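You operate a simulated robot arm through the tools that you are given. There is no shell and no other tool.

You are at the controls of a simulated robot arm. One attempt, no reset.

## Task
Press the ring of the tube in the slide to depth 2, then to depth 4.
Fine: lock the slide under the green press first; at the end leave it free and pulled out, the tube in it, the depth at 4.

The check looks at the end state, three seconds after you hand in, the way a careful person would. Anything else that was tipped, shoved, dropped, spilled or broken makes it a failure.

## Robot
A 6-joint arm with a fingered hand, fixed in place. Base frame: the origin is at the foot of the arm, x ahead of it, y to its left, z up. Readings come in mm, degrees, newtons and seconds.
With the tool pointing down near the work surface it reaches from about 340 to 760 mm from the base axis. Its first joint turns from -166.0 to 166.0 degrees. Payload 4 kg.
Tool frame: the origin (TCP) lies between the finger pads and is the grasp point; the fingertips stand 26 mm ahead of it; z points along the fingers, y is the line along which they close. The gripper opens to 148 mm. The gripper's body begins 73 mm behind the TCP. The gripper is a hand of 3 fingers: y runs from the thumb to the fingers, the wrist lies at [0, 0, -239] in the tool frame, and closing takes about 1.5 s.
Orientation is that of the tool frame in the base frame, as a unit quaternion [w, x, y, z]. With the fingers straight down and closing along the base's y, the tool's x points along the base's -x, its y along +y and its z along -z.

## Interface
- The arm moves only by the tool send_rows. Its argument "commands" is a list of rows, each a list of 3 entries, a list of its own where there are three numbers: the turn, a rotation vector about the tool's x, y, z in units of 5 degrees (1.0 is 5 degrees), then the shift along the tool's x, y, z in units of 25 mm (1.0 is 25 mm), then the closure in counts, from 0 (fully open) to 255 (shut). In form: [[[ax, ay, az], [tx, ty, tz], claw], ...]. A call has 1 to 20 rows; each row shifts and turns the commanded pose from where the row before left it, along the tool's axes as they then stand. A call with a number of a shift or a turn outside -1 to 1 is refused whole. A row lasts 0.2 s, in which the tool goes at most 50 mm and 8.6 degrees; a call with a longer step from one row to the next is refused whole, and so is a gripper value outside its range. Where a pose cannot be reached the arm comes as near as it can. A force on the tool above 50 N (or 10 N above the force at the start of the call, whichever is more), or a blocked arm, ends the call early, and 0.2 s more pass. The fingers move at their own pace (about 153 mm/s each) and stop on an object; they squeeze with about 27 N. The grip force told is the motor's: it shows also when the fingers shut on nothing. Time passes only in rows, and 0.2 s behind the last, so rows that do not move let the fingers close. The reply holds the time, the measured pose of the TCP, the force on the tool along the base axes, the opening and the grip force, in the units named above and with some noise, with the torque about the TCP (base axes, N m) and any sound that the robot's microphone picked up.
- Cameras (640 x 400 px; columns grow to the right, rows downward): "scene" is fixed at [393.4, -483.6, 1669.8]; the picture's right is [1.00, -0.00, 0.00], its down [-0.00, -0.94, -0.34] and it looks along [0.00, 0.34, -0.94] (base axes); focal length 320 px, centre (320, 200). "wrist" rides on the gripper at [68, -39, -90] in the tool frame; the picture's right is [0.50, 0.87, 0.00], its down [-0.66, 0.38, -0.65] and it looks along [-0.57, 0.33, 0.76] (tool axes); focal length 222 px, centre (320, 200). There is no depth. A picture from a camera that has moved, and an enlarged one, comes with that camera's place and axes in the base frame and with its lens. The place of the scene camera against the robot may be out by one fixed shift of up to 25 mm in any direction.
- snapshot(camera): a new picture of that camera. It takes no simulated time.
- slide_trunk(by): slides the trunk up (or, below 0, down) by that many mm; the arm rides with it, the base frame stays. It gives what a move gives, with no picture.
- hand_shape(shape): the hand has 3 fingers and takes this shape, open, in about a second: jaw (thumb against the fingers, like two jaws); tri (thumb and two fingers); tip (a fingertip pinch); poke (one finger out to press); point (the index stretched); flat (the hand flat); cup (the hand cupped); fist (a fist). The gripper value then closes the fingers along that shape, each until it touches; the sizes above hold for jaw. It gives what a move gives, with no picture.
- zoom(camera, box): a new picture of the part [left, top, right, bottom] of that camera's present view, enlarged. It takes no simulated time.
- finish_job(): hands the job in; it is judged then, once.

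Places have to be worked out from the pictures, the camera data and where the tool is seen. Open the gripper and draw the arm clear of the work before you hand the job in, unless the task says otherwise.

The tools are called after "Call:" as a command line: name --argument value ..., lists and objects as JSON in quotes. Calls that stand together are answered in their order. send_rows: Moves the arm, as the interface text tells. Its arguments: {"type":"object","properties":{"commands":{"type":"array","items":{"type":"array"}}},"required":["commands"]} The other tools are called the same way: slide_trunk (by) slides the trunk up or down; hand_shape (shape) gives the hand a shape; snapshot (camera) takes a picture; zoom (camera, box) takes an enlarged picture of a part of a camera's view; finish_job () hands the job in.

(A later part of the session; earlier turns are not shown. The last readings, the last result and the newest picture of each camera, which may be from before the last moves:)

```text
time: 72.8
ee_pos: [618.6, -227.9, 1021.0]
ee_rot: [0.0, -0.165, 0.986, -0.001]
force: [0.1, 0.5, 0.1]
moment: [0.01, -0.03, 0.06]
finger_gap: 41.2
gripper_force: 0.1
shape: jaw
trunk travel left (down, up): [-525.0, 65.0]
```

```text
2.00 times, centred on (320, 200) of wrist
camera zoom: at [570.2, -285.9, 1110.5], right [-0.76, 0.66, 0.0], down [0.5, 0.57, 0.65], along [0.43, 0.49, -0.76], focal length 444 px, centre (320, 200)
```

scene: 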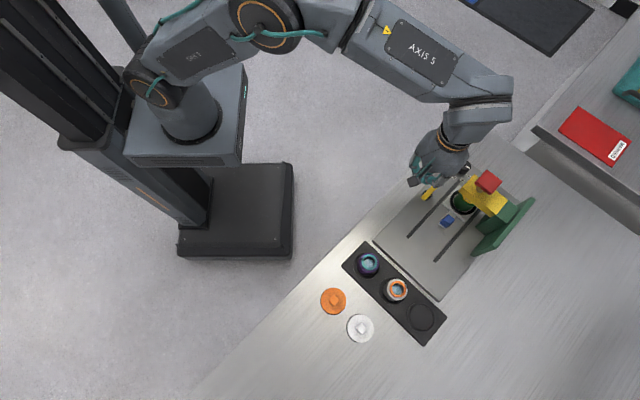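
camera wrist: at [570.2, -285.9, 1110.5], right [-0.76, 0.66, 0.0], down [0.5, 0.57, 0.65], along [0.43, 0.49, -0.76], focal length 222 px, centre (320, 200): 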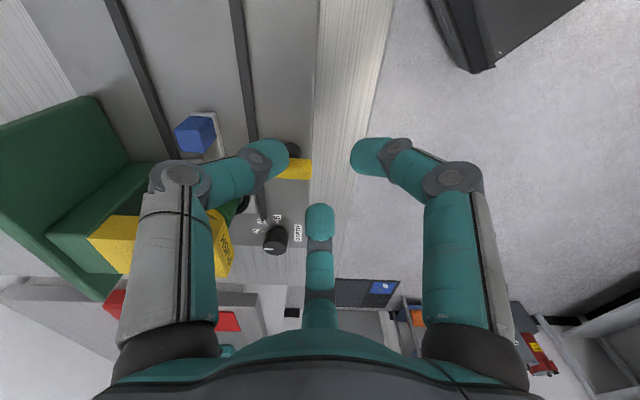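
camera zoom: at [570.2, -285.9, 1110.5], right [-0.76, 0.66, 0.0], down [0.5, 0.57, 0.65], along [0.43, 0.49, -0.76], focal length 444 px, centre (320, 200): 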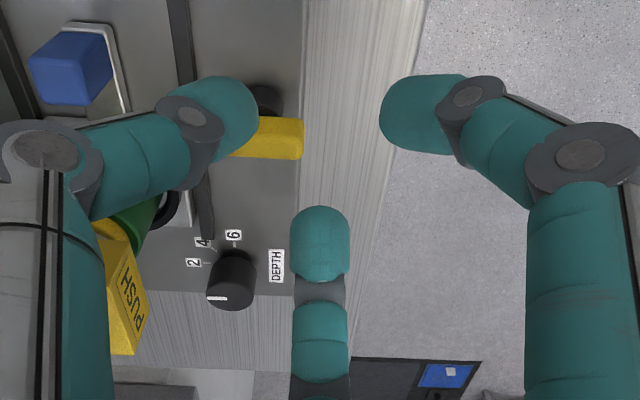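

The wing now stands crosswise (locked position). I zoom on the handle to locate it for a gentle pull test of the lock.

Call:
zoom --camera "wrist" --box '[150, 90, 260, 190]'

Call:
zoom --camera "scene" --box '[400, 150, 520, 250]'

```text
4.00 times, centred on (205, 140) of wrist
camera zoom: at [570.2, -285.9, 1110.5], right [-0.76, 0.66, 0.0], down [0.5, 0.57, 0.65], along [0.43, 0.49, -0.76], focal length 888 px, centre (780, 440)
```

zoom: 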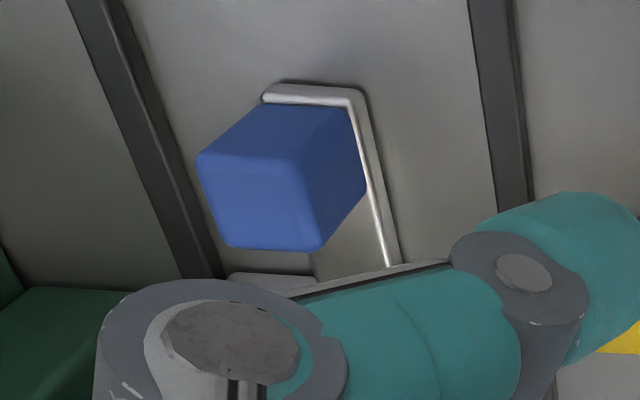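

```text
4.00 times, centred on (460, 200) of scene
camera zoom: at [393.4, -483.6, 1669.8], right [1.0, 0.0, 0.0], down [0.0, -0.94, -0.34], along [0.0, 0.34, -0.94], focal length 1280 px, centre (-240, 200)
```

zoom: 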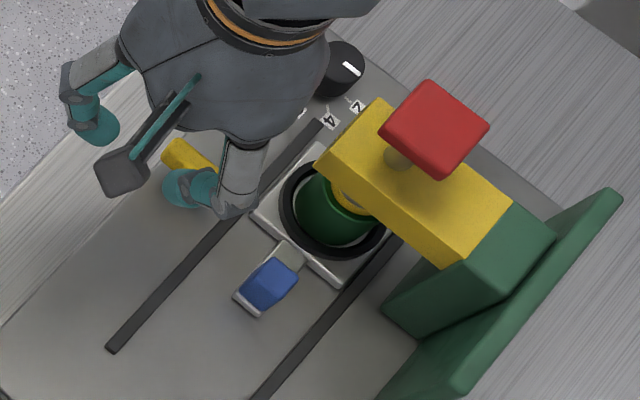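

The slide is unmoved and the handle is at ≈(701..704,-290..-293). To pull-test the lock (and later pull it out) with clearance to the press, I turn the hand to the earlier angle, go behind the handle, and tilt the palm 15° away from the press.

Call:
send_rows --commands '[[[0, 0, -0.93], [0, 0, 0], 180], [[0, 0, -0.93], [0, 0, 0], 180], [[0, 0, -0.93], [0, 0, 0], 180], [[0, 0, -0.93], [0, 0, 0], 180], [[0, 0, -0.93], [0, 0, 0], 180], [[0, 0, -0.93], [0, 0, 0], 180], [[0, 0, -0.93], [0, 0, 0], 180], [[0, 0, -0.93], [0, 0, 0], 180], [[0, 0, -0.93], [0, 0, 0], 180], [[0, 0, -0.93], [0, 0, 0], 180], [[0, 0, -0.93], [0, 0, 0], 180], [[0, 0, -0.93], [0, 0, 0], 180], [[0, 0, 0], [0.646, -0.807, 0], 180], [[0, 0, 0], [0.646, -0.807, 0], 180], [[0, 0, 0], [0.646, -0.807, 0], 180], [[0, 0, 0], [0.646, -0.807, 0], 180], [[0.5, -0.866, 0], [0, 0, 0], 180], [[0.5, -0.866, 0], [0, 0, 0], 180], [[0.5, -0.866, 0], [0, 0, 0], 180]]'

Call:
snapshot --camera "wrist"

Call:
snapshot --camera "scene"

```text
time: 76.8
ee_pos: [677.4, -308.0, 1017.9]
ee_rot: [0.129, -0.602, 0.787, 0.016]
force: [0.2, -0.7, -0.1]
moment: [0.04, -0.01, -0.01]
finger_gap: 43.2
gripper_force: 0.0
shape: jaw
out of reach, approached as far as the arm can: row 16
trunk travel left (down, up): [-525.0, 65.0]
```

```text
taken
camera wrist: at [682.8, -399.0, 1095.9], right [-0.95, -0.24, -0.22], down [-0.32, 0.6, 0.73], along [-0.04, 0.76, -0.65], focal length 222 px, centre (320, 200)
```

wrist: 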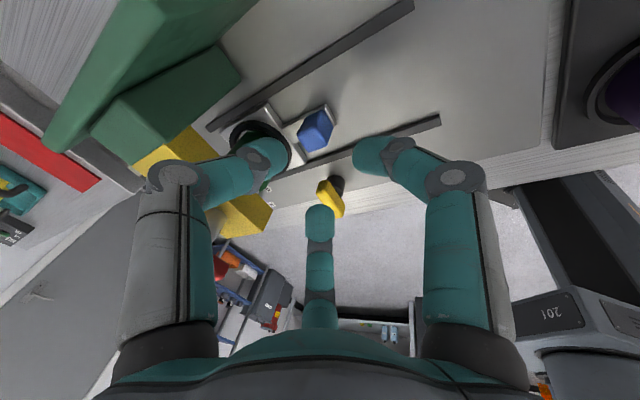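

```text
taken
```

scene: 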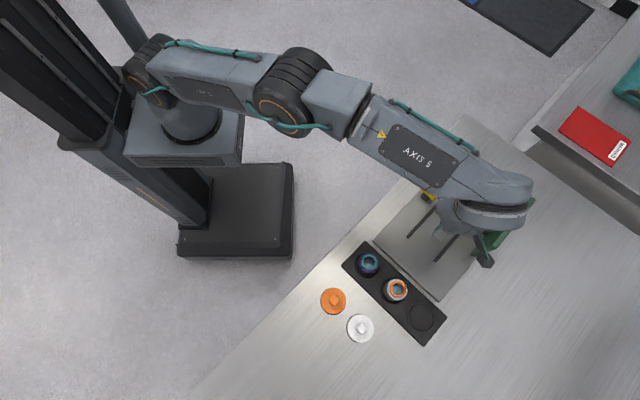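

The reach limit bites at this height, since the wrist is above the shoulder. Raising the trunk should help, so I raise it by 60 mm (the hand rises straight up).

Call:
slide_trunk --by 60

```text
time: 77.8
ee_pos: [677.2, -308.2, 1080.6]
ee_rot: [0.128, -0.603, 0.787, 0.016]
force: [0.7, -0.2, 1.0]
moment: [0.02, -0.01, 0.0]
finger_gap: 43.0
gripper_force: 0.0
shape: jaw
trunk travel left (down, up): [-585.0, 5.0]
```

Now I go down 70 mm and then over the handle.

Call:
send_rows --commands '[[[0, 0, 0], [0.209, 0.12, 0.9], 180], [[0, 0, 0], [0.209, 0.12, 0.9], 180], [[0, 0, 0], [0.209, 0.12, 0.9], 180], [[0, 0, 0], [-0.45, -0.368, 0.154], 180], [[0, 0, 0], [-0.45, -0.368, 0.154], 180], [[0, 0, 0], [0, 0, 0], 180]]'

Call:
snapshot --camera "wrist"

Call:
zoom --camera "wrist" --box '[240, 100, 400, 260]'

```text
time: 79.2
ee_pos: [703.2, -291.7, 1009.1]
ee_rot: [0.129, -0.602, 0.788, 0.016]
force: [0.2, 0.9, -0.2]
moment: [-0.02, 0.0, -0.01]
finger_gap: 43.2
gripper_force: 0.0
shape: jaw
trunk travel left (down, up): [-585.0, 5.0]
```

```text
taken
camera wrist: at [707.7, -381.9, 1085.7], right [-0.95, -0.24, -0.22], down [-0.32, 0.6, 0.73], along [-0.04, 0.76, -0.65], focal length 222 px, centre (320, 200)
```

wrist: 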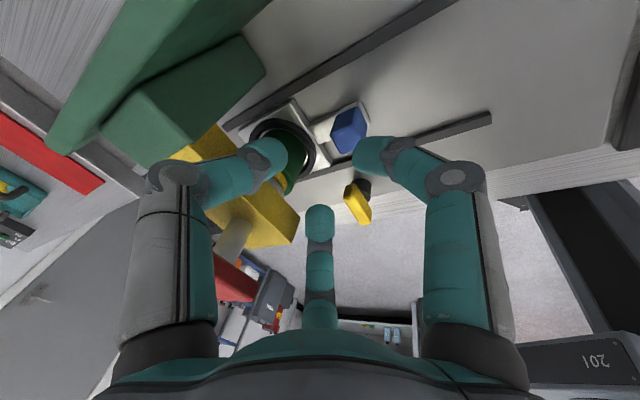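

```text
2.50 times, centred on (320, 180) of wrist
camera zoom: at [707.7, -381.9, 1085.7], right [-0.95, -0.24, -0.22], down [-0.32, 0.6, 0.73], along [-0.04, 0.76, -0.65], focal length 555 px, centre (320, 250)
```

zoom: 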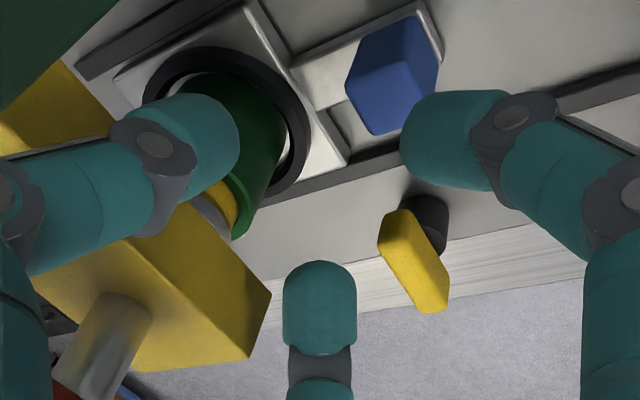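

Reachable now. The wing shows crosswise and I'm within a few mm of the handle; I correct by ~4.5 mm sideways and descend to z≈970 to check.

Call:
send_rows --commands '[[[0, 0, 0], [-0.043, 0.184, -0.014], 180], [[0, 0, 0], [0.175, 0.1, 0.753], 180], [[0, 0, 0], [0.175, 0.1, 0.753], 180], [[0, 0, 0], [0, 0, 0], 180]]'

Call:
zoom --camera "wrist" --box '[220, 80, 420, 280]'

```text
time: 80.2
ee_pos: [696.8, -289.3, 970.2]
ee_rot: [0.128, -0.602, 0.788, 0.016]
force: [-0.9, 0.1, 0.3]
moment: [-0.03, 0.0, -0.03]
finger_gap: 43.1
gripper_force: 0.1
shape: jaw
trunk travel left (down, up): [-585.0, 5.0]
```

```text
2.00 times, centred on (320, 180) of wrist
camera zoom: at [702.9, -379.7, 1047.0], right [-0.95, -0.24, -0.22], down [-0.32, 0.6, 0.73], along [-0.04, 0.76, -0.65], focal length 444 px, centre (320, 240)
```

zoom: 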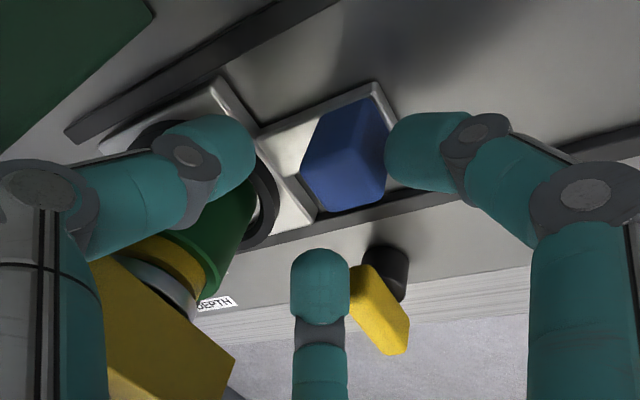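

Well aligned. I descend 15 mm more and close on the cube.

Call:
send_rows --commands '[[[0, 0, 0], [0.092, 0.053, 0.282], 180], [[0, 0, 0], [0.092, 0.053, 0.282], 180], [[0, 0, 0], [0, 0, 0], 195], [[0, 0, 0], [0, 0, 0], 215], [[0, 0, 0], [0, 0, 0], 235], [[0, 0, 0], [0, 0, 0], 235], [[0, 0, 0], [0, 0, 0], 235]]'

Call:
zoom --camera "wrist" --box '[220, 80, 420, 280]'

```text
time: 81.8
ee_pos: [696.1, -290.0, 956.1]
ee_rot: [0.128, -0.602, 0.788, 0.016]
force: [-1.7, 4.8, -3.3]
moment: [-0.07, 0.16, 0.16]
finger_gap: 19.0
gripper_force: 27.1
shape: jaw
trunk travel left (down, up): [-585.0, 5.0]
```

```text
2.00 times, centred on (320, 180) of wrist
camera zoom: at [701.9, -380.5, 1032.0], right [-0.95, -0.24, -0.22], down [-0.32, 0.6, 0.73], along [-0.04, 0.76, -0.65], focal length 444 px, centre (320, 240)
```

zoom: 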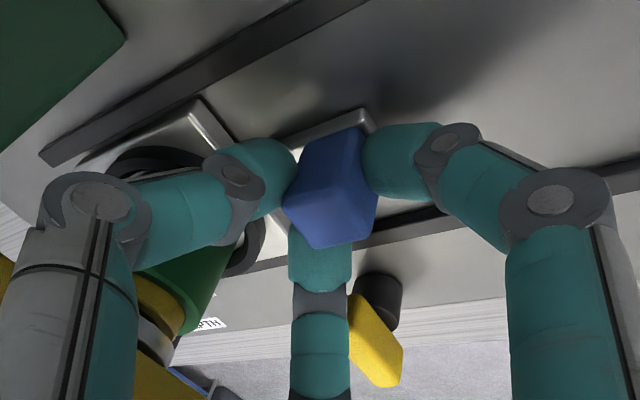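

Gripped firmly. I pull 4 mm outward as a test: if locked, a clear +u reaction should appear.

Call:
send_rows --commands '[[[0, 0, 0], [0.067, 0.039, -0.02], 235], [[0, 0, 0], [0.067, 0.039, -0.02], 235], [[0, 0, 0], [0, 0, 0], 235]]'

```text
time: 82.6
ee_pos: [694.6, -291.7, 955.4]
ee_rot: [0.128, -0.603, 0.787, 0.015]
force: [7.9, 14.6, -4.2]
moment: [0.12, -0.04, 0.25]
finger_gap: 18.6
gripper_force: 26.5
shape: jaw
trunk travel left (down, up): [-585.0, 5.0]
```

Pulling gives a +16 N reaction along +u and the handle stays put: the slide is locked. I unload, open, and lift away clear of the press.

Call:
send_rows --commands '[[[0, 0, 0], [-0.134, -0.077, 0.041], 235], [[0, 0, 0], [0, 0, 0], 210], [[0, 0, 0], [0, 0, 0], 178], [[0, 0, 0], [0, 0, 0], 178], [[0, 0, 0], [-0.112, -0.065, -0.483], 178], [[0, 0, 0], [-0.2, -0.116, -0.86], 178], [[0, 0, 0], [-0.1, -0.06, -0.9], 178], [[0, 0, 0], [0.3, 0.17, -0.9], 178], [[0, 0, 0], [0.3, 0.17, -0.9], 178], [[0, 0, 0], [0, 0, -0.6], 178]]'

Call:
snapshot --camera "wrist"

Call:
zoom --camera "scene" --box '[400, 150, 520, 250]'

```text
time: 84.8
ee_pos: [670.7, -314.1, 1066.4]
ee_rot: [0.13, -0.602, 0.788, 0.016]
force: [-0.1, -0.7, -0.3]
moment: [-0.01, -0.01, -0.01]
finger_gap: 44.7
gripper_force: 0.0
shape: jaw
trunk travel left (down, up): [-585.0, 5.0]
```

```text
taken
camera wrist: at [676.9, -405.2, 1142.9], right [-0.95, -0.24, -0.22], down [-0.32, 0.6, 0.73], along [-0.04, 0.76, -0.65], focal length 222 px, centre (320, 200)
```

wrist: 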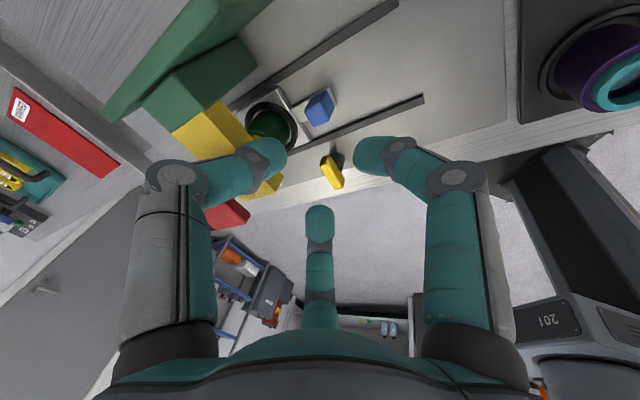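

```text
4.00 times, centred on (460, 200) of scene
camera zoom: at [393.4, -483.6, 1669.8], right [1.0, 0.0, 0.0], down [0.0, -0.94, -0.34], along [0.0, 0.34, -0.94], focal length 1280 px, centre (-240, 200)
```

zoom: 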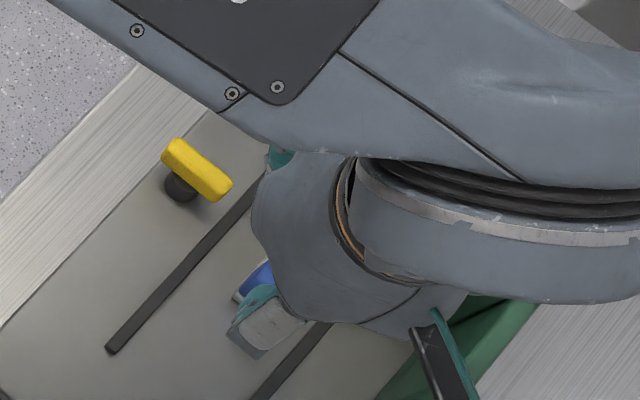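

The lock wing is clearly crosswise. Now the press: I shift toward the robot, undo the tilt, tilt 20° outward instead (for reach), close the fingers and rise.

Call:
send_rows --commands '[[[0, 0, 0], [-0.21, 0.776, -0.055], 178], [[0, 0, 0], [-0.21, 0.776, -0.055], 255], [[-0.5, 0.866, 0], [0, 0, 0], 255], [[-0.5, 0.866, 0], [0, 0, 0], 255], [[-0.5, 0.866, 0], [0, 0, 0], 255], [[0.966, 0.259, 0], [0, 0, 0], 255], [[0.966, 0.259, 0], [0, 0, 0], 255], [[0.966, 0.259, 0], [0, 0, 0], 255], [[0.966, 0.259, 0], [0, 0, 0], 255], [[0, 0, 0], [0.071, -0.264, -0.752], 255], [[0, 0, 0], [0.071, -0.264, -0.752], 255], [[0, 0, 0], [0, 0, 0], 255]]'

Call:
snapshot --camera "wrist"

```text
time: 87.4
ee_pos: [648.4, -328.7, 1131.0]
ee_rot: [0.07, -0.599, 0.782, -0.157]
force: [0.2, -0.2, -0.5]
moment: [-0.01, 0.01, 0.0]
finger_gap: 0.0
gripper_force: 27.1
shape: jaw
out of reach, approached as far as the arm can: row 8, 9, 10, 11
trunk travel left (down, up): [-585.0, 5.0]
```

```text
taken
camera wrist: at [640.7, -387.4, 1232.9], right [-0.93, -0.28, -0.24], down [-0.36, 0.82, 0.44], along [0.08, 0.5, -0.86], focal length 222 px, centre (320, 200)
```

wrist: 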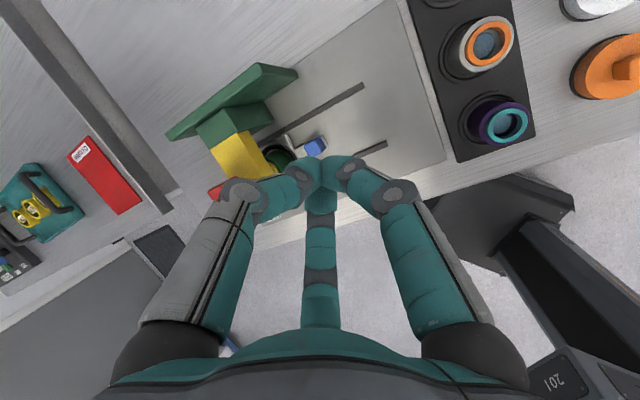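

The arm reported those poses unreachable and settled nearby at (648,-329,1131) with the 20° outward tilt. I look at the arm from the scene camera.

Call:
snapshot --camera "scene"

```text
taken
```

scene: 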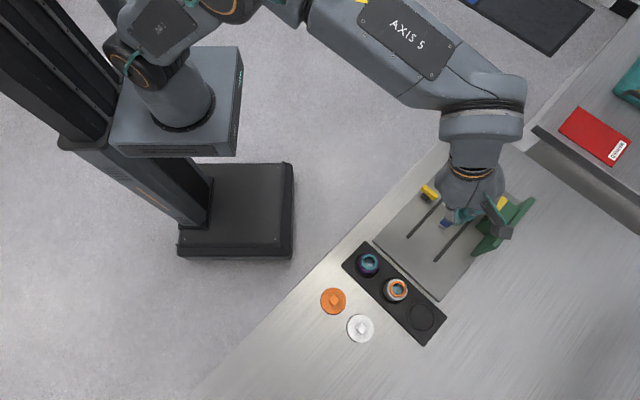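

The tilt is achieved; I try moving over toward the red button from here and see whether reach allows it.

Call:
send_rows --commands '[[[0, 0, 0], [-0.89, -0.507, 0.094], 255], [[0, 0, 0], [-0.89, -0.507, 0.094], 255], [[0, 0, 0], [-0.89, -0.507, 0.094], 255], [[0, 0, 0], [0, 0, 0], 255]]'

```text
time: 88.4
ee_pos: [710.8, -279.3, 1135.9]
ee_rot: [0.068, -0.599, 0.782, -0.157]
force: [0.5, 0.2, 0.6]
moment: [0.02, -0.02, 0.01]
finger_gap: 0.1
gripper_force: 26.9
shape: jaw
out of reach, approached as far as the arm can: row 1
trunk travel left (down, up): [-585.0, 5.0]
```

That worked. I continue to hover over the red button.

Call:
send_rows --commands '[[[0, 0, 0], [-0.97, -0.25, 0.336], 255], [[0, 0, 0], [-0.97, -0.25, 0.336], 255], [[0, 0, 0], [0, 0, 0], 255]]'

Call:
snapshot --camera "wrist"

Call:
zoom --camera "scene" --box '[400, 130, 560, 260]'

```text
time: 89.2
ee_pos: [746.1, -244.6, 1126.3]
ee_rot: [0.067, -0.6, 0.782, -0.157]
force: [0.5, -0.7, -0.9]
moment: [0.0, 0.0, 0.04]
finger_gap: 0.0
gripper_force: 26.5
shape: jaw
out of reach, approached as far as the arm can: row 1, 2
trunk travel left (down, up): [-585.0, 5.0]
```

```text
taken
camera wrist: at [737.9, -303.5, 1227.8], right [-0.93, -0.28, -0.24], down [-0.36, 0.82, 0.44], along [0.08, 0.49, -0.87], focal length 222 px, centre (320, 200)
```

wrist: 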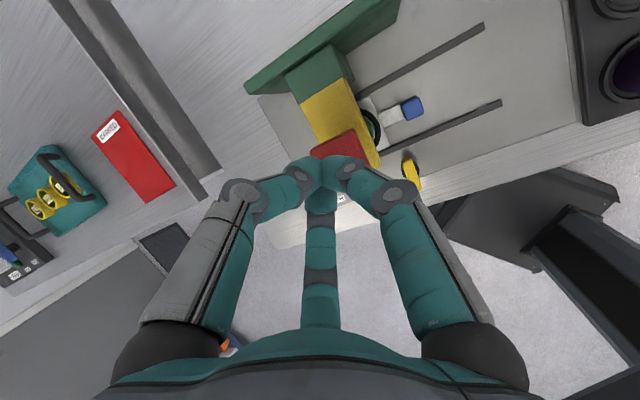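

```text
3.08 times, centred on (480, 195) of scene
camera zoom: at [393.4, -483.6, 1669.8], right [1.0, 0.0, 0.0], down [0.0, -0.94, -0.34], along [0.0, 0.34, -0.94], focal length 985 px, centre (-172, 215)
```

zoom: 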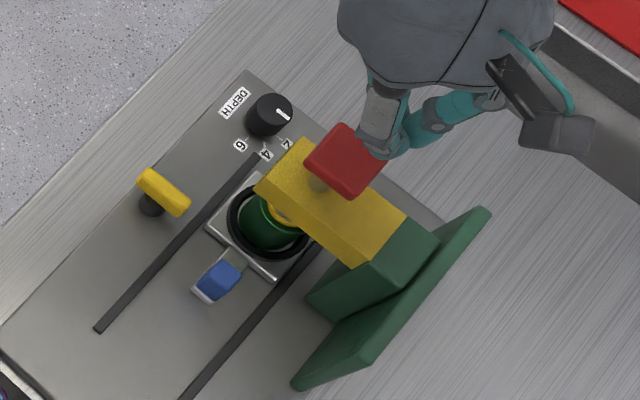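

Hovering above. I zoom in to see the fingertips relative to the red button.

Call:
zoom --camera "wrist" --box '[270, 90, 410, 230]'

Call:
zoom --camera "scene" --box '[450, 140, 530, 210]'

```text
2.86 times, centred on (340, 160) of wrist
camera zoom: at [737.9, -303.5, 1227.8], right [-0.93, -0.28, -0.24], down [-0.36, 0.82, 0.44], along [0.08, 0.49, -0.87], focal length 635 px, centre (263, 314)
```

zoom: 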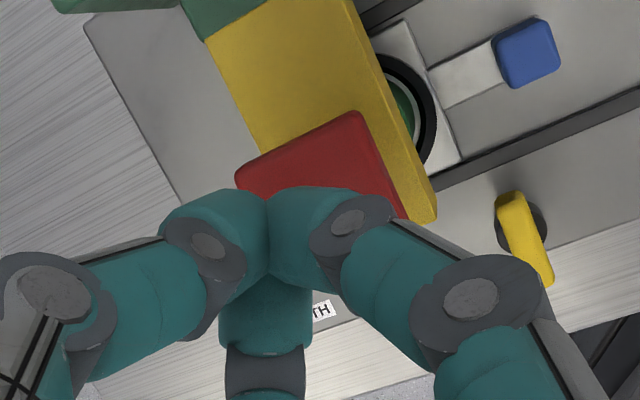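

```text
5.71 times, centred on (490, 175) of scene
camera zoom: at [393.4, -483.6, 1669.8], right [1.0, 0.0, 0.0], down [0.0, -0.94, -0.34], along [0.0, 0.34, -0.94], focal length 1828 px, centre (-651, 343)
```

zoom: 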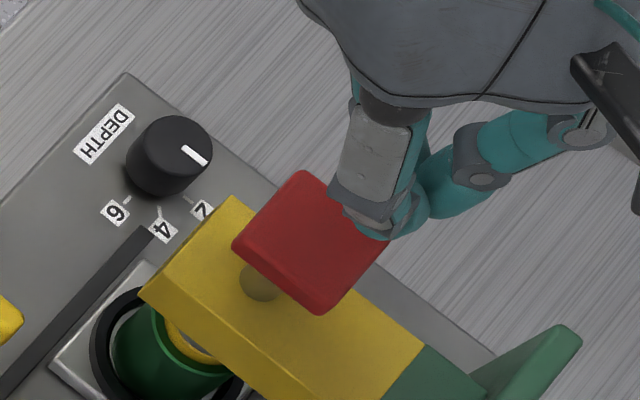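

The red plate's centre computes to ≈(748.5,-244.5,1049); my fingertips are at ≈(754,-249,1102). I correct and come down to just above it.

Call:
send_rows --commands '[[[0, 0, 0], [-0.108, 0.232, -0.092], 255], [[0, 0, 0], [-0.08, 0.297, 0.846], 255], [[0, 0, 0], [-0.08, 0.297, 0.846], 255], [[0, 0, 0], [0, 0, 0], 255]]'

Call:
zoom --camera "wrist" --box '[250, 70, 410, 230]'

Call:
zoom --camera "scene" --box '[450, 140, 530, 210]'

```text
time: 90.2
ee_pos: [761.3, -253.3, 1093.8]
ee_rot: [0.066, -0.599, 0.782, -0.157]
force: [-0.3, 0.1, -0.3]
moment: [-0.01, 0.0, 0.02]
finger_gap: 0.0
gripper_force: 26.9
shape: jaw
out of reach, approached as far as the arm can: row 1, 2, 3
trunk travel left (down, up): [-585.0, 5.0]
```

```text
2.50 times, centred on (330, 150) of wrist
camera zoom: at [753.5, -311.9, 1196.1], right [-0.93, -0.28, -0.24], down [-0.36, 0.82, 0.44], along [0.08, 0.49, -0.87], focal length 555 px, centre (295, 325)
```

zoom: 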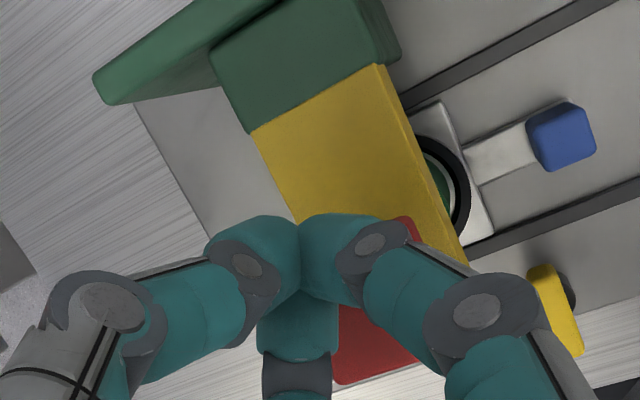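

```text
5.71 times, centred on (490, 175) of scene
camera zoom: at [393.4, -483.6, 1669.8], right [1.0, 0.0, 0.0], down [0.0, -0.94, -0.34], along [0.0, 0.34, -0.94], focal length 1828 px, centre (-651, 343)
```

zoom: 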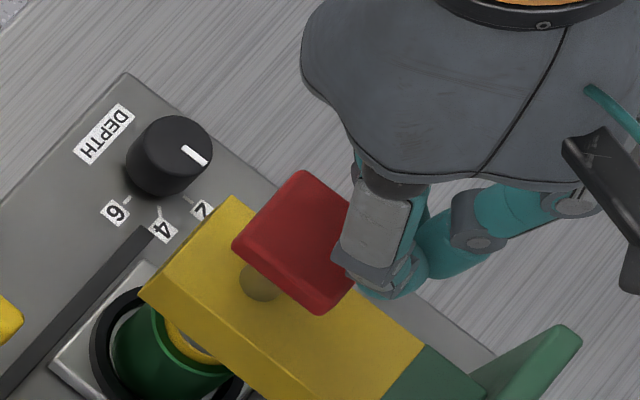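

The outward tilt limits how low the arm can go here (joint limit), which pushed the hand outward; with a lower trunk this posture has room. I back the tool up along its axis, then lower the trunk instead.

Call:
send_rows --commands '[[[0, 0, 0], [-0.01, -0.02, -0.987], 255], [[0, 0, 0], [-0.01, -0.02, -0.987], 255], [[0, 0, 0], [-0.01, -0.02, -0.987], 255], [[0, 0, 0], [0, 0, 0], 255]]'

```text
time: 91.2
ee_pos: [741.6, -240.7, 1164.1]
ee_rot: [0.066, -0.599, 0.782, -0.161]
force: [0.7, -0.1, -0.4]
moment: [0.02, 0.03, -0.03]
finger_gap: 0.0
gripper_force: 26.9
shape: jaw
trunk travel left (down, up): [-585.0, 5.0]
```

Exactly as planned: (741.6,-240.7,1164). Now I lower the trunk by 70 mm, bringing the fingertips to about 20 mm above the red plate.

Call:
slide_trunk --by -70

Call:
zoom --camera "wrist" --box '[250, 70, 410, 230]'

Call:
zoom --camera "scene" --box '[450, 140, 530, 210]'

```text
time: 92.3
ee_pos: [741.9, -240.7, 1093.5]
ee_rot: [0.066, -0.599, 0.782, -0.161]
force: [-0.3, -0.9, 0.3]
moment: [0.02, 0.01, -0.01]
finger_gap: 0.1
gripper_force: 26.6
shape: jaw
trunk travel left (down, up): [-515.0, 75.0]
```

```text
2.50 times, centred on (330, 150) of wrist
camera zoom: at [733.4, -299.6, 1196.3], right [-0.93, -0.28, -0.24], down [-0.36, 0.83, 0.43], along [0.08, 0.49, -0.87], focal length 555 px, centre (295, 325)
```

zoom: 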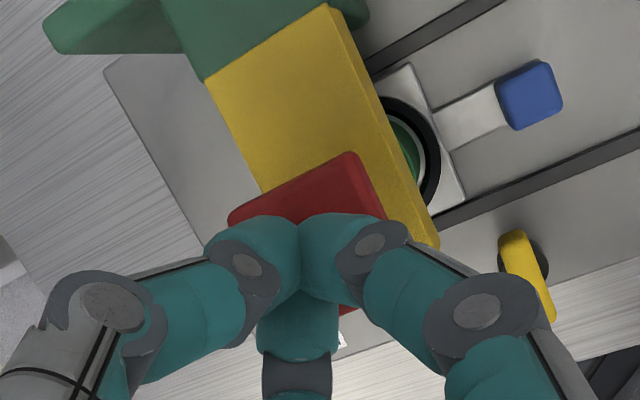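

```text
5.71 times, centred on (490, 175) of scene
camera zoom: at [393.4, -483.6, 1669.8], right [1.0, 0.0, 0.0], down [0.0, -0.94, -0.34], along [0.0, 0.34, -0.94], focal length 1828 px, centre (-651, 343)
```

zoom: 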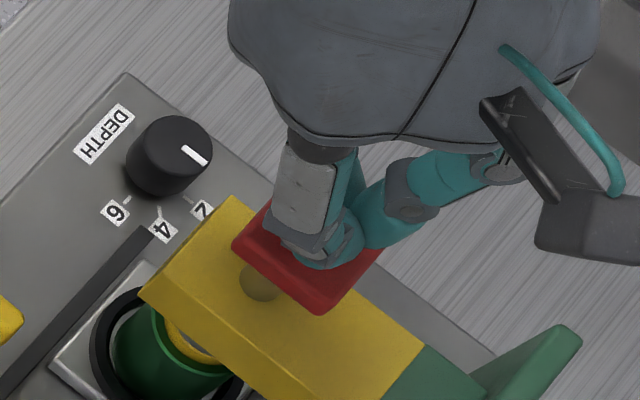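

The fingertips are over the middle of the red plate. I press down vertically in small steps, watching force and height.

Call:
send_rows --commands '[[[0, 0, 0], [-0.035, 0.132, 0.376], 255], [[0, 0, 0], [-0.0177, 0.066, 0.188], 255], [[0, 0, 0], [-0.0177, 0.066, 0.188], 255], [[0, 0, 0], [0, 0, 0], 255]]'

```text
time: 93.3
ee_pos: [740.4, -240.3, 1077.3]
ee_rot: [0.068, -0.599, 0.781, -0.163]
force: [-3.4, 0.1, 30.7]
moment: [-0.08, 0.0, -0.05]
finger_gap: 0.3
gripper_force: 27.1
shape: jaw
trunk travel left (down, up): [-515.0, 75.0]
heard: click
```

A click was heard with 31 N at TCP z 1077. I look at the state before doing more.

Call:
zoom --camera "scene" --box '[430, 140, 530, 230]'

Call:
zoom --camera "wrist" --box '[250, 70, 410, 230]'

```text
4.44 times, centred on (480, 185) of scene
camera zoom: at [393.4, -483.6, 1669.8], right [1.0, 0.0, 0.0], down [0.0, -0.94, -0.34], along [0.0, 0.34, -0.94], focal length 1422 px, centre (-391, 267)
```

zoom: 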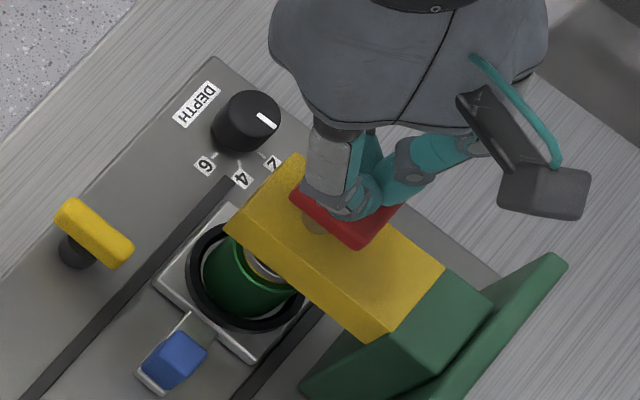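

```text
2.50 times, centred on (330, 150) of wrist
camera zoom: at [730.9, -298.4, 1180.5], right [-0.93, -0.28, -0.25], down [-0.36, 0.83, 0.43], along [0.09, 0.49, -0.87], focal length 555 px, centre (295, 325)
```

zoom: 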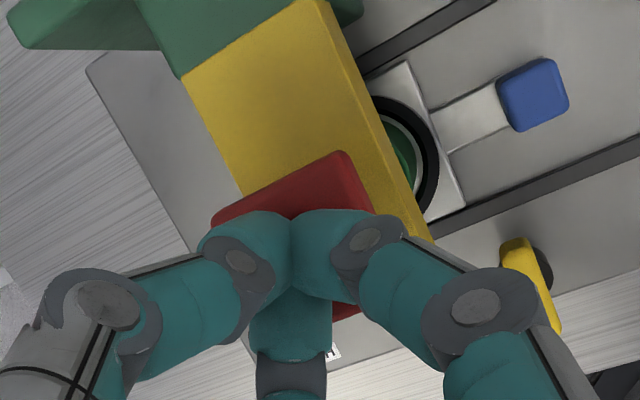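

The plate has gone down and the punch sits on the ring; 31 N suggests it's on its depth stop. I press 1.5 mm more briefly to confirm it's rigid, then hold.

Call:
send_rows --commands '[[[0, 0, 0], [-0.005, 0.02, 0.056], 255], [[0, 0, 0], [0, 0, 0], 255], [[0, 0, 0], [0, 0, 0], 255]]'

```text
time: 94.1
ee_pos: [739.8, -240.0, 1077.2]
ee_rot: [0.069, -0.599, 0.781, -0.163]
force: [-3.7, -0.1, 37.5]
moment: [-0.2, -0.05, -0.03]
finger_gap: 0.0
gripper_force: 27.0
shape: jaw
trunk travel left (down, up): [-515.0, 75.0]
```

Rigid (z unchanged, 37.5 N), so depth 2 is reached. I lift off 35 mm and look.

Call:
send_rows --commands '[[[0, 0, 0], [0.044, -0.165, -0.47], 255], [[0, 0, 0], [0.062, -0.231, -0.66], 255], [[0, 0, 0], [0.062, -0.231, -0.66], 255], [[0, 0, 0], [0, 0, 0], 255]]'

Call:
zoom --camera "scene" --box '[430, 140, 530, 230]'

Call:
zoom --camera "wrist" --box '[250, 70, 410, 230]'

```text
time: 95.1
ee_pos: [741.0, -241.3, 1117.9]
ee_rot: [0.066, -0.598, 0.783, -0.159]
force: [1.0, -0.4, 0.0]
moment: [0.03, 0.0, -0.02]
finger_gap: 0.0
gripper_force: 26.9
shape: jaw
trunk travel left (down, up): [-515.0, 75.0]
```

```text
4.44 times, centred on (480, 185) of scene
camera zoom: at [393.4, -483.6, 1669.8], right [1.0, 0.0, 0.0], down [0.0, -0.94, -0.34], along [0.0, 0.34, -0.94], focal length 1422 px, centre (-391, 267)
```

zoom: 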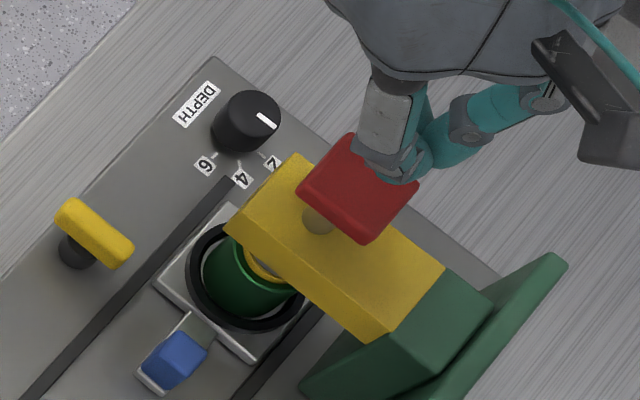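

```text
2.50 times, centred on (330, 150) of wrist
camera zoom: at [733.3, -298.9, 1221.9], right [-0.93, -0.28, -0.24], down [-0.36, 0.83, 0.43], along [0.08, 0.49, -0.87], focal length 555 px, centre (295, 325)
```

zoom: 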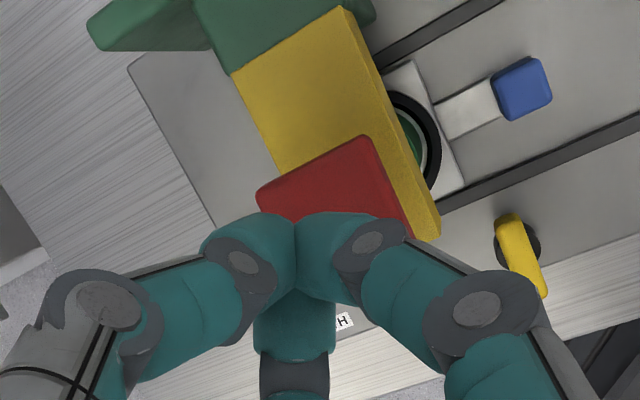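

The press sprang back, ring pressed to the first depth. Next the knob at ≈(762.7,-152.5, top 942): I move off the press toward the robot at height, then reduce the tilt to 10°.

Call:
send_rows --commands '[[[0, 0, 0], [-0.925, 0.722, -0.34], 255], [[0, 0, 0], [-0.925, 0.722, -0.34], 255], [[0, 0, 0], [-0.925, 0.722, -0.34], 255], [[0, 0, 0], [-0.925, 0.722, -0.34], 255], [[-0.966, -0.259, 0], [0, 0, 0], 255], [[-0.966, -0.259, 0], [0, 0, 0], 255], [[0, 0, 0], [0, 0, 0], 160]]'

Call:
slide_trunk --by 10

Call:
snapshot --camera "wrist"

```text
time: 96.7
ee_pos: [716.3, -144.3, 1146.0]
ee_rot: [0.033, -0.606, 0.791, -0.081]
force: [0.1, 0.6, 0.5]
moment: [0.02, 0.03, -0.02]
finger_gap: 53.2
gripper_force: 0.0
shape: jaw
out of reach, approached as far as the arm can: row 2, 3, 4
trunk travel left (down, up): [-515.0, 75.0]
```

```text
time: 97.3
ee_pos: [716.2, -145.0, 1156.0]
ee_rot: [0.032, -0.605, 0.791, -0.082]
force: [0.5, -0.5, 0.1]
moment: [0.02, -0.03, -0.01]
finger_gap: 54.8
gripper_force: 0.2
shape: jaw
trunk travel left (down, up): [-525.0, 65.0]
```

```text
taken
camera wrist: at [723.3, -211.9, 1253.9], right [-0.96, -0.26, -0.12], down [-0.28, 0.79, 0.55], along [-0.05, 0.56, -0.83], focal length 222 px, centre (320, 200)
```

wrist: 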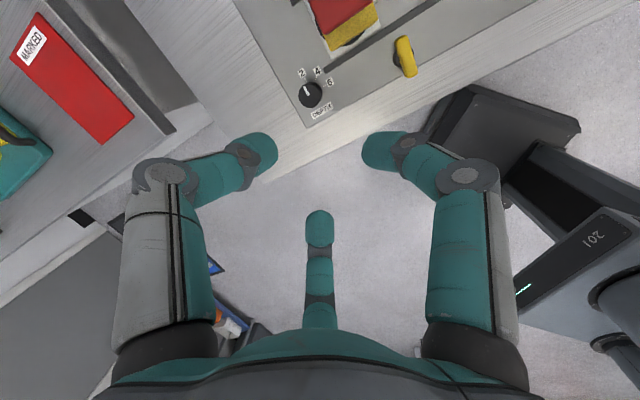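

I descend toward the knob, stopping at TCP z≈1016 to check alignment.

Call:
send_rows --commands '[[[0, 0, 0], [-0.082, -0.128, 0.966], 160], [[0, 0, 0], [-0.082, -0.128, 0.966], 160], [[0, 0, 0], [-0.082, -0.128, 0.966], 160], [[0, 0, 0], [-0.082, -0.128, 0.966], 160], [[0, 0, 0], [-0.082, -0.128, 0.966], 160], [[0, 0, 0], [-0.082, -0.128, 0.966], 160], [[0, 0, 0], [0, 0, 0], 160]]'

Call:
snapshot --camera "wrist"

Call:
zoom --camera "wrist" --box '[240, 80, 400, 240]'

```text
time: 98.9
ee_pos: [761.9, -151.7, 1016.6]
ee_rot: [0.033, -0.605, 0.791, -0.082]
force: [0.5, 1.2, -0.6]
moment: [-0.02, 0.0, -0.03]
finger_gap: 54.7
gripper_force: 0.1
shape: jaw
trunk travel left (down, up): [-525.0, 65.0]
```

```text
taken
camera wrist: at [768.3, -217.7, 1114.2], right [-0.96, -0.26, -0.12], down [-0.28, 0.79, 0.55], along [-0.05, 0.56, -0.83], focal length 222 px, centre (320, 200)
```

wrist: 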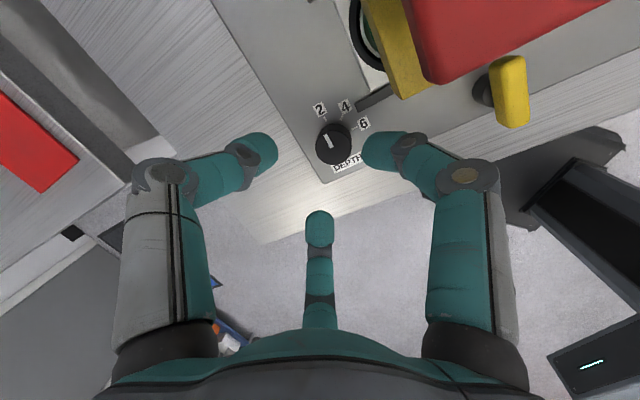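

```text
2.50 times, centred on (320, 160) of wrist
camera zoom: at [768.3, -217.7, 1114.2], right [-0.96, -0.26, -0.12], down [-0.28, 0.79, 0.55], along [-0.05, 0.56, -0.83], focal length 555 px, centre (320, 300)
```

zoom: 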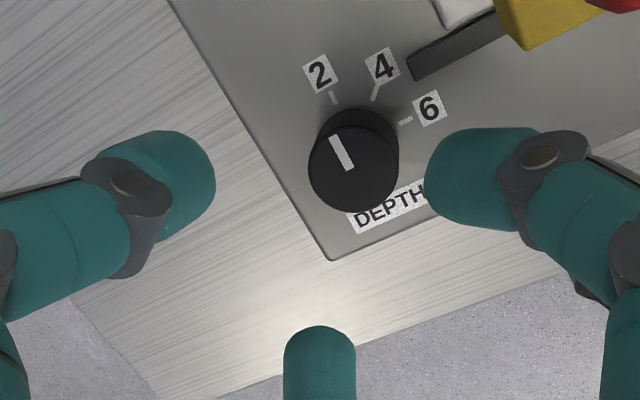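

Knob centre confirmed at (762,-153.3), line on 2. I descend around it to TCP z≈951.

Call:
send_rows --commands '[[[0, 0, 0], [-0.033, 0.187, 0.855], 160], [[0, 0, 0], [-0.033, 0.187, 0.855], 160], [[0, 0, 0], [-0.033, 0.187, 0.855], 160], [[0, 0, 0], [0, 0, 0], 160]]'

Call:
zoom --camera "wrist" --box '[220, 90, 420, 290]'

```text
time: 99.9
ee_pos: [757.7, -150.3, 949.8]
ee_rot: [0.033, -0.606, 0.79, -0.081]
force: [4.6, 0.9, 3.9]
moment: [-0.39, 0.39, 0.27]
finger_gap: 54.9
gripper_force: 0.1
shape: jaw
trunk travel left (down, up): [-525.0, 65.0]
heard: click
```

```text
2.00 times, centred on (320, 190) of wrist
camera zoom: at [764.4, -216.8, 1048.1], right [-0.96, -0.26, -0.12], down [-0.29, 0.79, 0.55], along [-0.05, 0.56, -0.83], focal length 444 px, centre (320, 220)
```

zoom: 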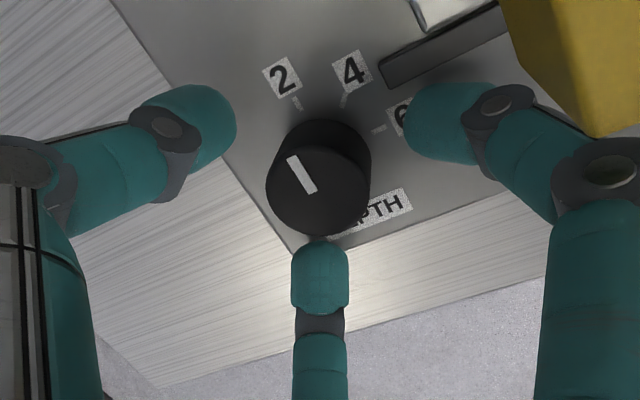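

The click and the moment (contact near (764,-229,1040)) tell me the camera housing on the hand brushed the red plate's corner as I came down (knob still at 2, so the depth is unaffected). I lift straight back up at once and check.

Call:
send_rows --commands '[[[0, 0, 0], [0.033, -0.187, -0.855], 160], [[0, 0, 0], [0.033, -0.187, -0.855], 160], [[0, 0, 0], [0.033, -0.187, -0.855], 160], [[0, 0, 0], [0.033, -0.187, -0.855], 160], [[0, 0, 0], [0, 0, 0], 160]]'

Call:
snapshot --camera "wrist"

Call:
zoom --camera "scene" --box '[430, 140, 530, 230]'

```text
time: 101.1
ee_pos: [761.7, -149.8, 1036.4]
ee_rot: [0.033, -0.606, 0.791, -0.081]
force: [0.3, -0.4, 0.8]
moment: [-0.01, -0.01, -0.01]
finger_gap: 55.0
gripper_force: 0.1
shape: jaw
trunk travel left (down, up): [-525.0, 65.0]
```

```text
taken
camera wrist: at [768.4, -217.5, 1135.0], right [-0.96, -0.26, -0.12], down [-0.28, 0.79, 0.55], along [-0.05, 0.56, -0.83], focal length 222 px, centre (320, 200)
```

wrist: 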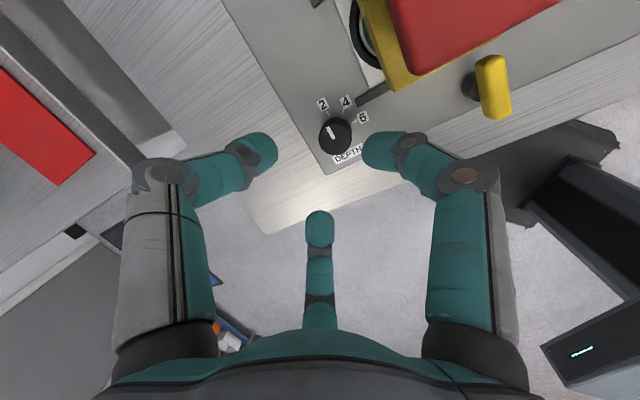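

```text
4.44 times, centred on (480, 185) of scene
camera zoom: at [393.4, -483.6, 1669.8], right [1.0, 0.0, 0.0], down [0.0, -0.94, -0.34], along [0.0, 0.34, -0.94], focal length 1422 px, centre (-391, 267)
```

zoom: 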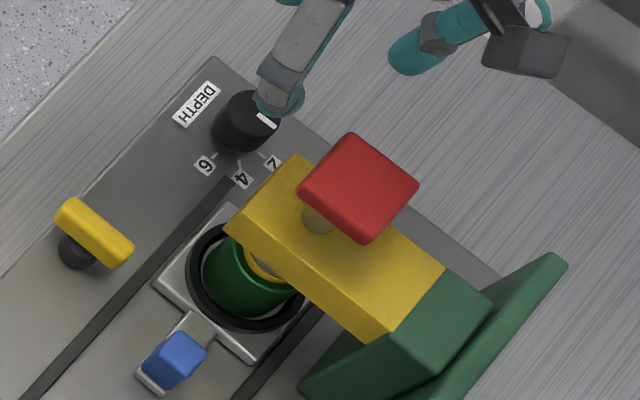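

The red plate is back up and all else unchanged. I back toward the robot and up a bit, then spin the hand 120° clockwise so the camera housing faces away from the press.

Call:
send_rows --commands '[[[0, 0, 0], [-0.2, 0.76, -0.14], 160], [[0, 0, 0], [-0.2, 0.76, -0.14], 160], [[0, 0, 0], [0.045, -0.168, -0.985], 160], [[0, 0, 0], [0.02, -0.08, -0.5], 160], [[0, 0, 1], [0, 0, 0], 160], [[0, 0, 1], [0, 0, 0], 160], [[0, 0, 1], [0, 0, 0], 160], [[0, 0, 1], [0, 0, 0], 160], [[0, 0, 1], [0, 0, 0], 160], [[0, 0, 1], [0, 0, 0], 160], [[0, 0, 1], [0, 0, 0], 160], [[0, 0, 1], [0, 0, 0], 160], [[0, 0, 1], [0, 0, 0], 160], [[0, 0, 1], [0, 0, 0], 160], [[0, 0, 1], [0, 0, 0], 160], [[0, 0, 1], [0, 0, 0], 160]]'

Call:
send_rows --commands '[[[0, 0, 1], [0, 0, 0], 160], [[0, 0, 1], [0, 0, 0], 160], [[0, 0, 1], [0, 0, 0], 160], [[0, 0, 1], [0, 0, 0], 160], [[0, 0, 1], [0, 0, 0], 160], [[0, 0, 1], [0, 0, 0], 160], [[0, 0, 1], [0, 0, 0], 160], [[0, 0, 1], [0, 0, 0], 160], [[0, 0, 1], [0, 0, 0], 160], [[0, 0, 1], [0, 0, 0], 160], [[0, 0, 1], [0, 0, 0], 160], [[0, 0, 1], [0, 0, 0], 160], [[0, 0, 0], [0, 0, 0], 160]]'

Call:
snapshot --camera "wrist"

Call:
snapshot --camera "scene"

```text
time: 104.5
ee_pos: [725.3, -130.2, 1075.8]
ee_rot: [0.068, -0.127, 0.988, -0.055]
force: [0.0, -0.5, 0.4]
moment: [0.02, -0.02, 0.01]
finger_gap: 55.0
gripper_force: 0.0
shape: jaw
trunk travel left (down, up): [-525.0, 65.0]
```

```text
time: 107.3
ee_pos: [724.6, -130.3, 1075.3]
ee_rot: [0.086, 0.383, 0.92, -0.012]
force: [-0.5, 0.8, 1.1]
moment: [0.01, 0.01, 0.01]
finger_gap: 54.8
gripper_force: 0.0
shape: jaw
trunk travel left (down, up): [-525.0, 65.0]
```

```text
taken
camera wrist: at [639.6, -102.6, 1150.9], right [0.27, 0.96, -0.05], down [0.62, -0.13, 0.77], along [0.74, -0.23, -0.64], focal length 222 px, centre (320, 200)
```

wrist: 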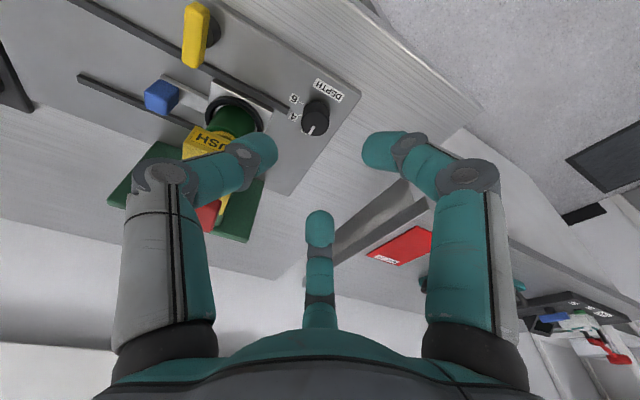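

```text
taken
```

scene: 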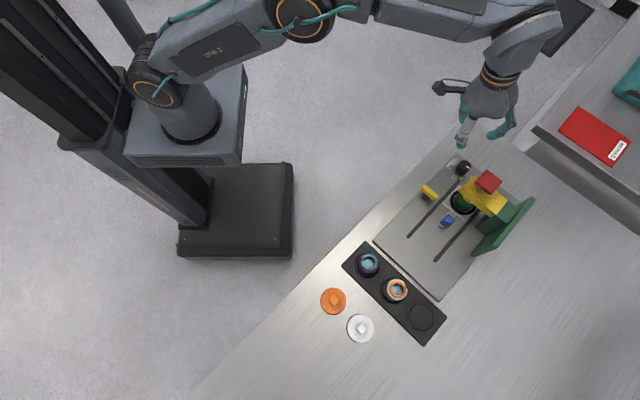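

The camera is now on the robot side with a clear view of the knob. I come back over the knob at TCP z≈1010.

Call:
send_rows --commands '[[[0, 0, 0], [-0.368, 0.085, 0.947], 160], [[0, 0, 0], [-0.368, 0.085, 0.947], 160], [[0, 0, 0], [-0.368, 0.085, 0.947], 160], [[0, 0, 0], [0, 0, 0], 160]]'

Call:
snapshot --camera "wrist"

Call:
zoom --camera "wrist" --box '[220, 90, 420, 290]'

```text
time: 108.3
ee_pos: [759.5, -153.4, 1011.1]
ee_rot: [0.086, 0.383, 0.919, -0.013]
force: [0.5, 0.3, -0.1]
moment: [0.01, 0.06, -0.03]
finger_gap: 55.1
gripper_force: 0.1
shape: jaw
trunk travel left (down, up): [-525.0, 65.0]
```

```text
taken
camera wrist: at [672.8, -124.0, 1086.1], right [0.27, 0.96, -0.05], down [0.62, -0.13, 0.77], along [0.74, -0.23, -0.64], focal length 222 px, centre (320, 200)
```

wrist: 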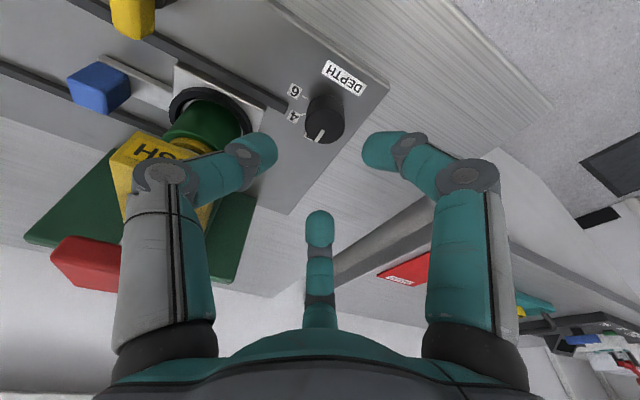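

```text
2.00 times, centred on (320, 190) of wrist
camera zoom: at [672.8, -124.0, 1086.1], right [0.27, 0.96, -0.05], down [0.62, -0.13, 0.77], along [0.74, -0.23, -0.64], focal length 444 px, centre (320, 220)
```

zoom: 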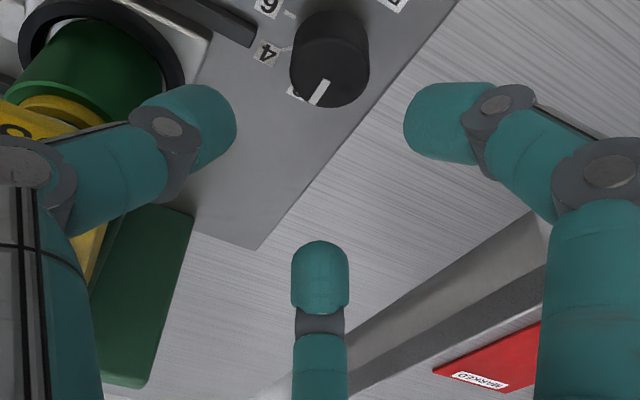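

Predicted and seen knob positions match. I descend around it to TCP z≈951.

Call:
send_rows --commands '[[[0, 0, 0], [0.159, -0.023, 0.785], 160], [[0, 0, 0], [0.159, -0.023, 0.785], 160], [[0, 0, 0], [0.159, -0.023, 0.785], 160], [[0, 0, 0], [0, 0, 0], 160]]'

Call:
snapshot --camera "wrist"

Call:
zoom --camera "wrist" --box '[220, 90, 420, 290]'

```text
time: 109.3
ee_pos: [758.9, -150.4, 951.0]
ee_rot: [0.085, 0.383, 0.92, -0.013]
force: [0.2, -0.5, 0.2]
moment: [0.0, -0.01, 0.0]
finger_gap: 54.9
gripper_force: 0.0
shape: jaw
trunk travel left (down, up): [-525.0, 65.0]
```

```text
taken
camera wrist: at [672.8, -122.1, 1025.3], right [0.26, 0.96, -0.05], down [0.62, -0.13, 0.77], along [0.74, -0.23, -0.64], focal length 222 px, centre (320, 200)
```

wrist: 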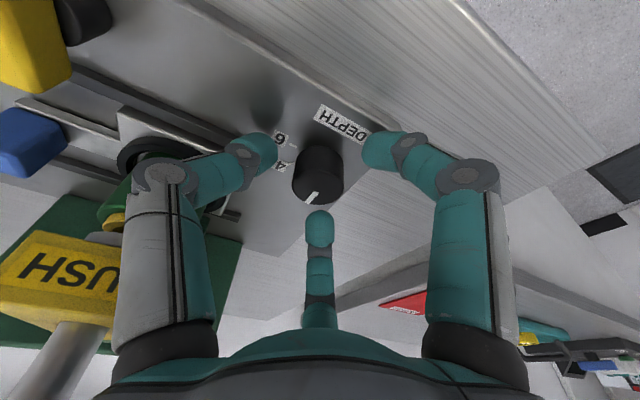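

```text
2.00 times, centred on (320, 190) of wrist
camera zoom: at [672.8, -122.1, 1025.3], right [0.26, 0.96, -0.05], down [0.62, -0.13, 0.77], along [0.74, -0.23, -0.64], focal length 444 px, centre (320, 220)
```

zoom: 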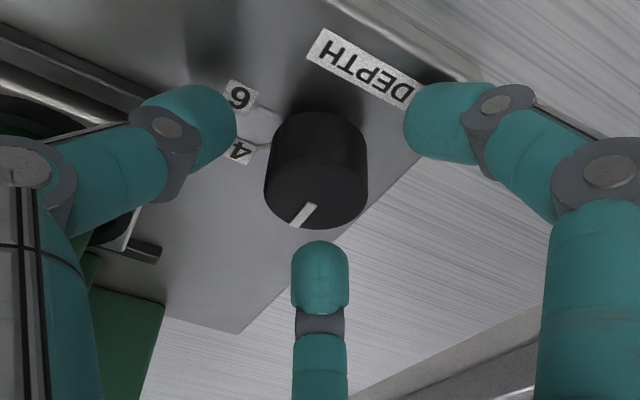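

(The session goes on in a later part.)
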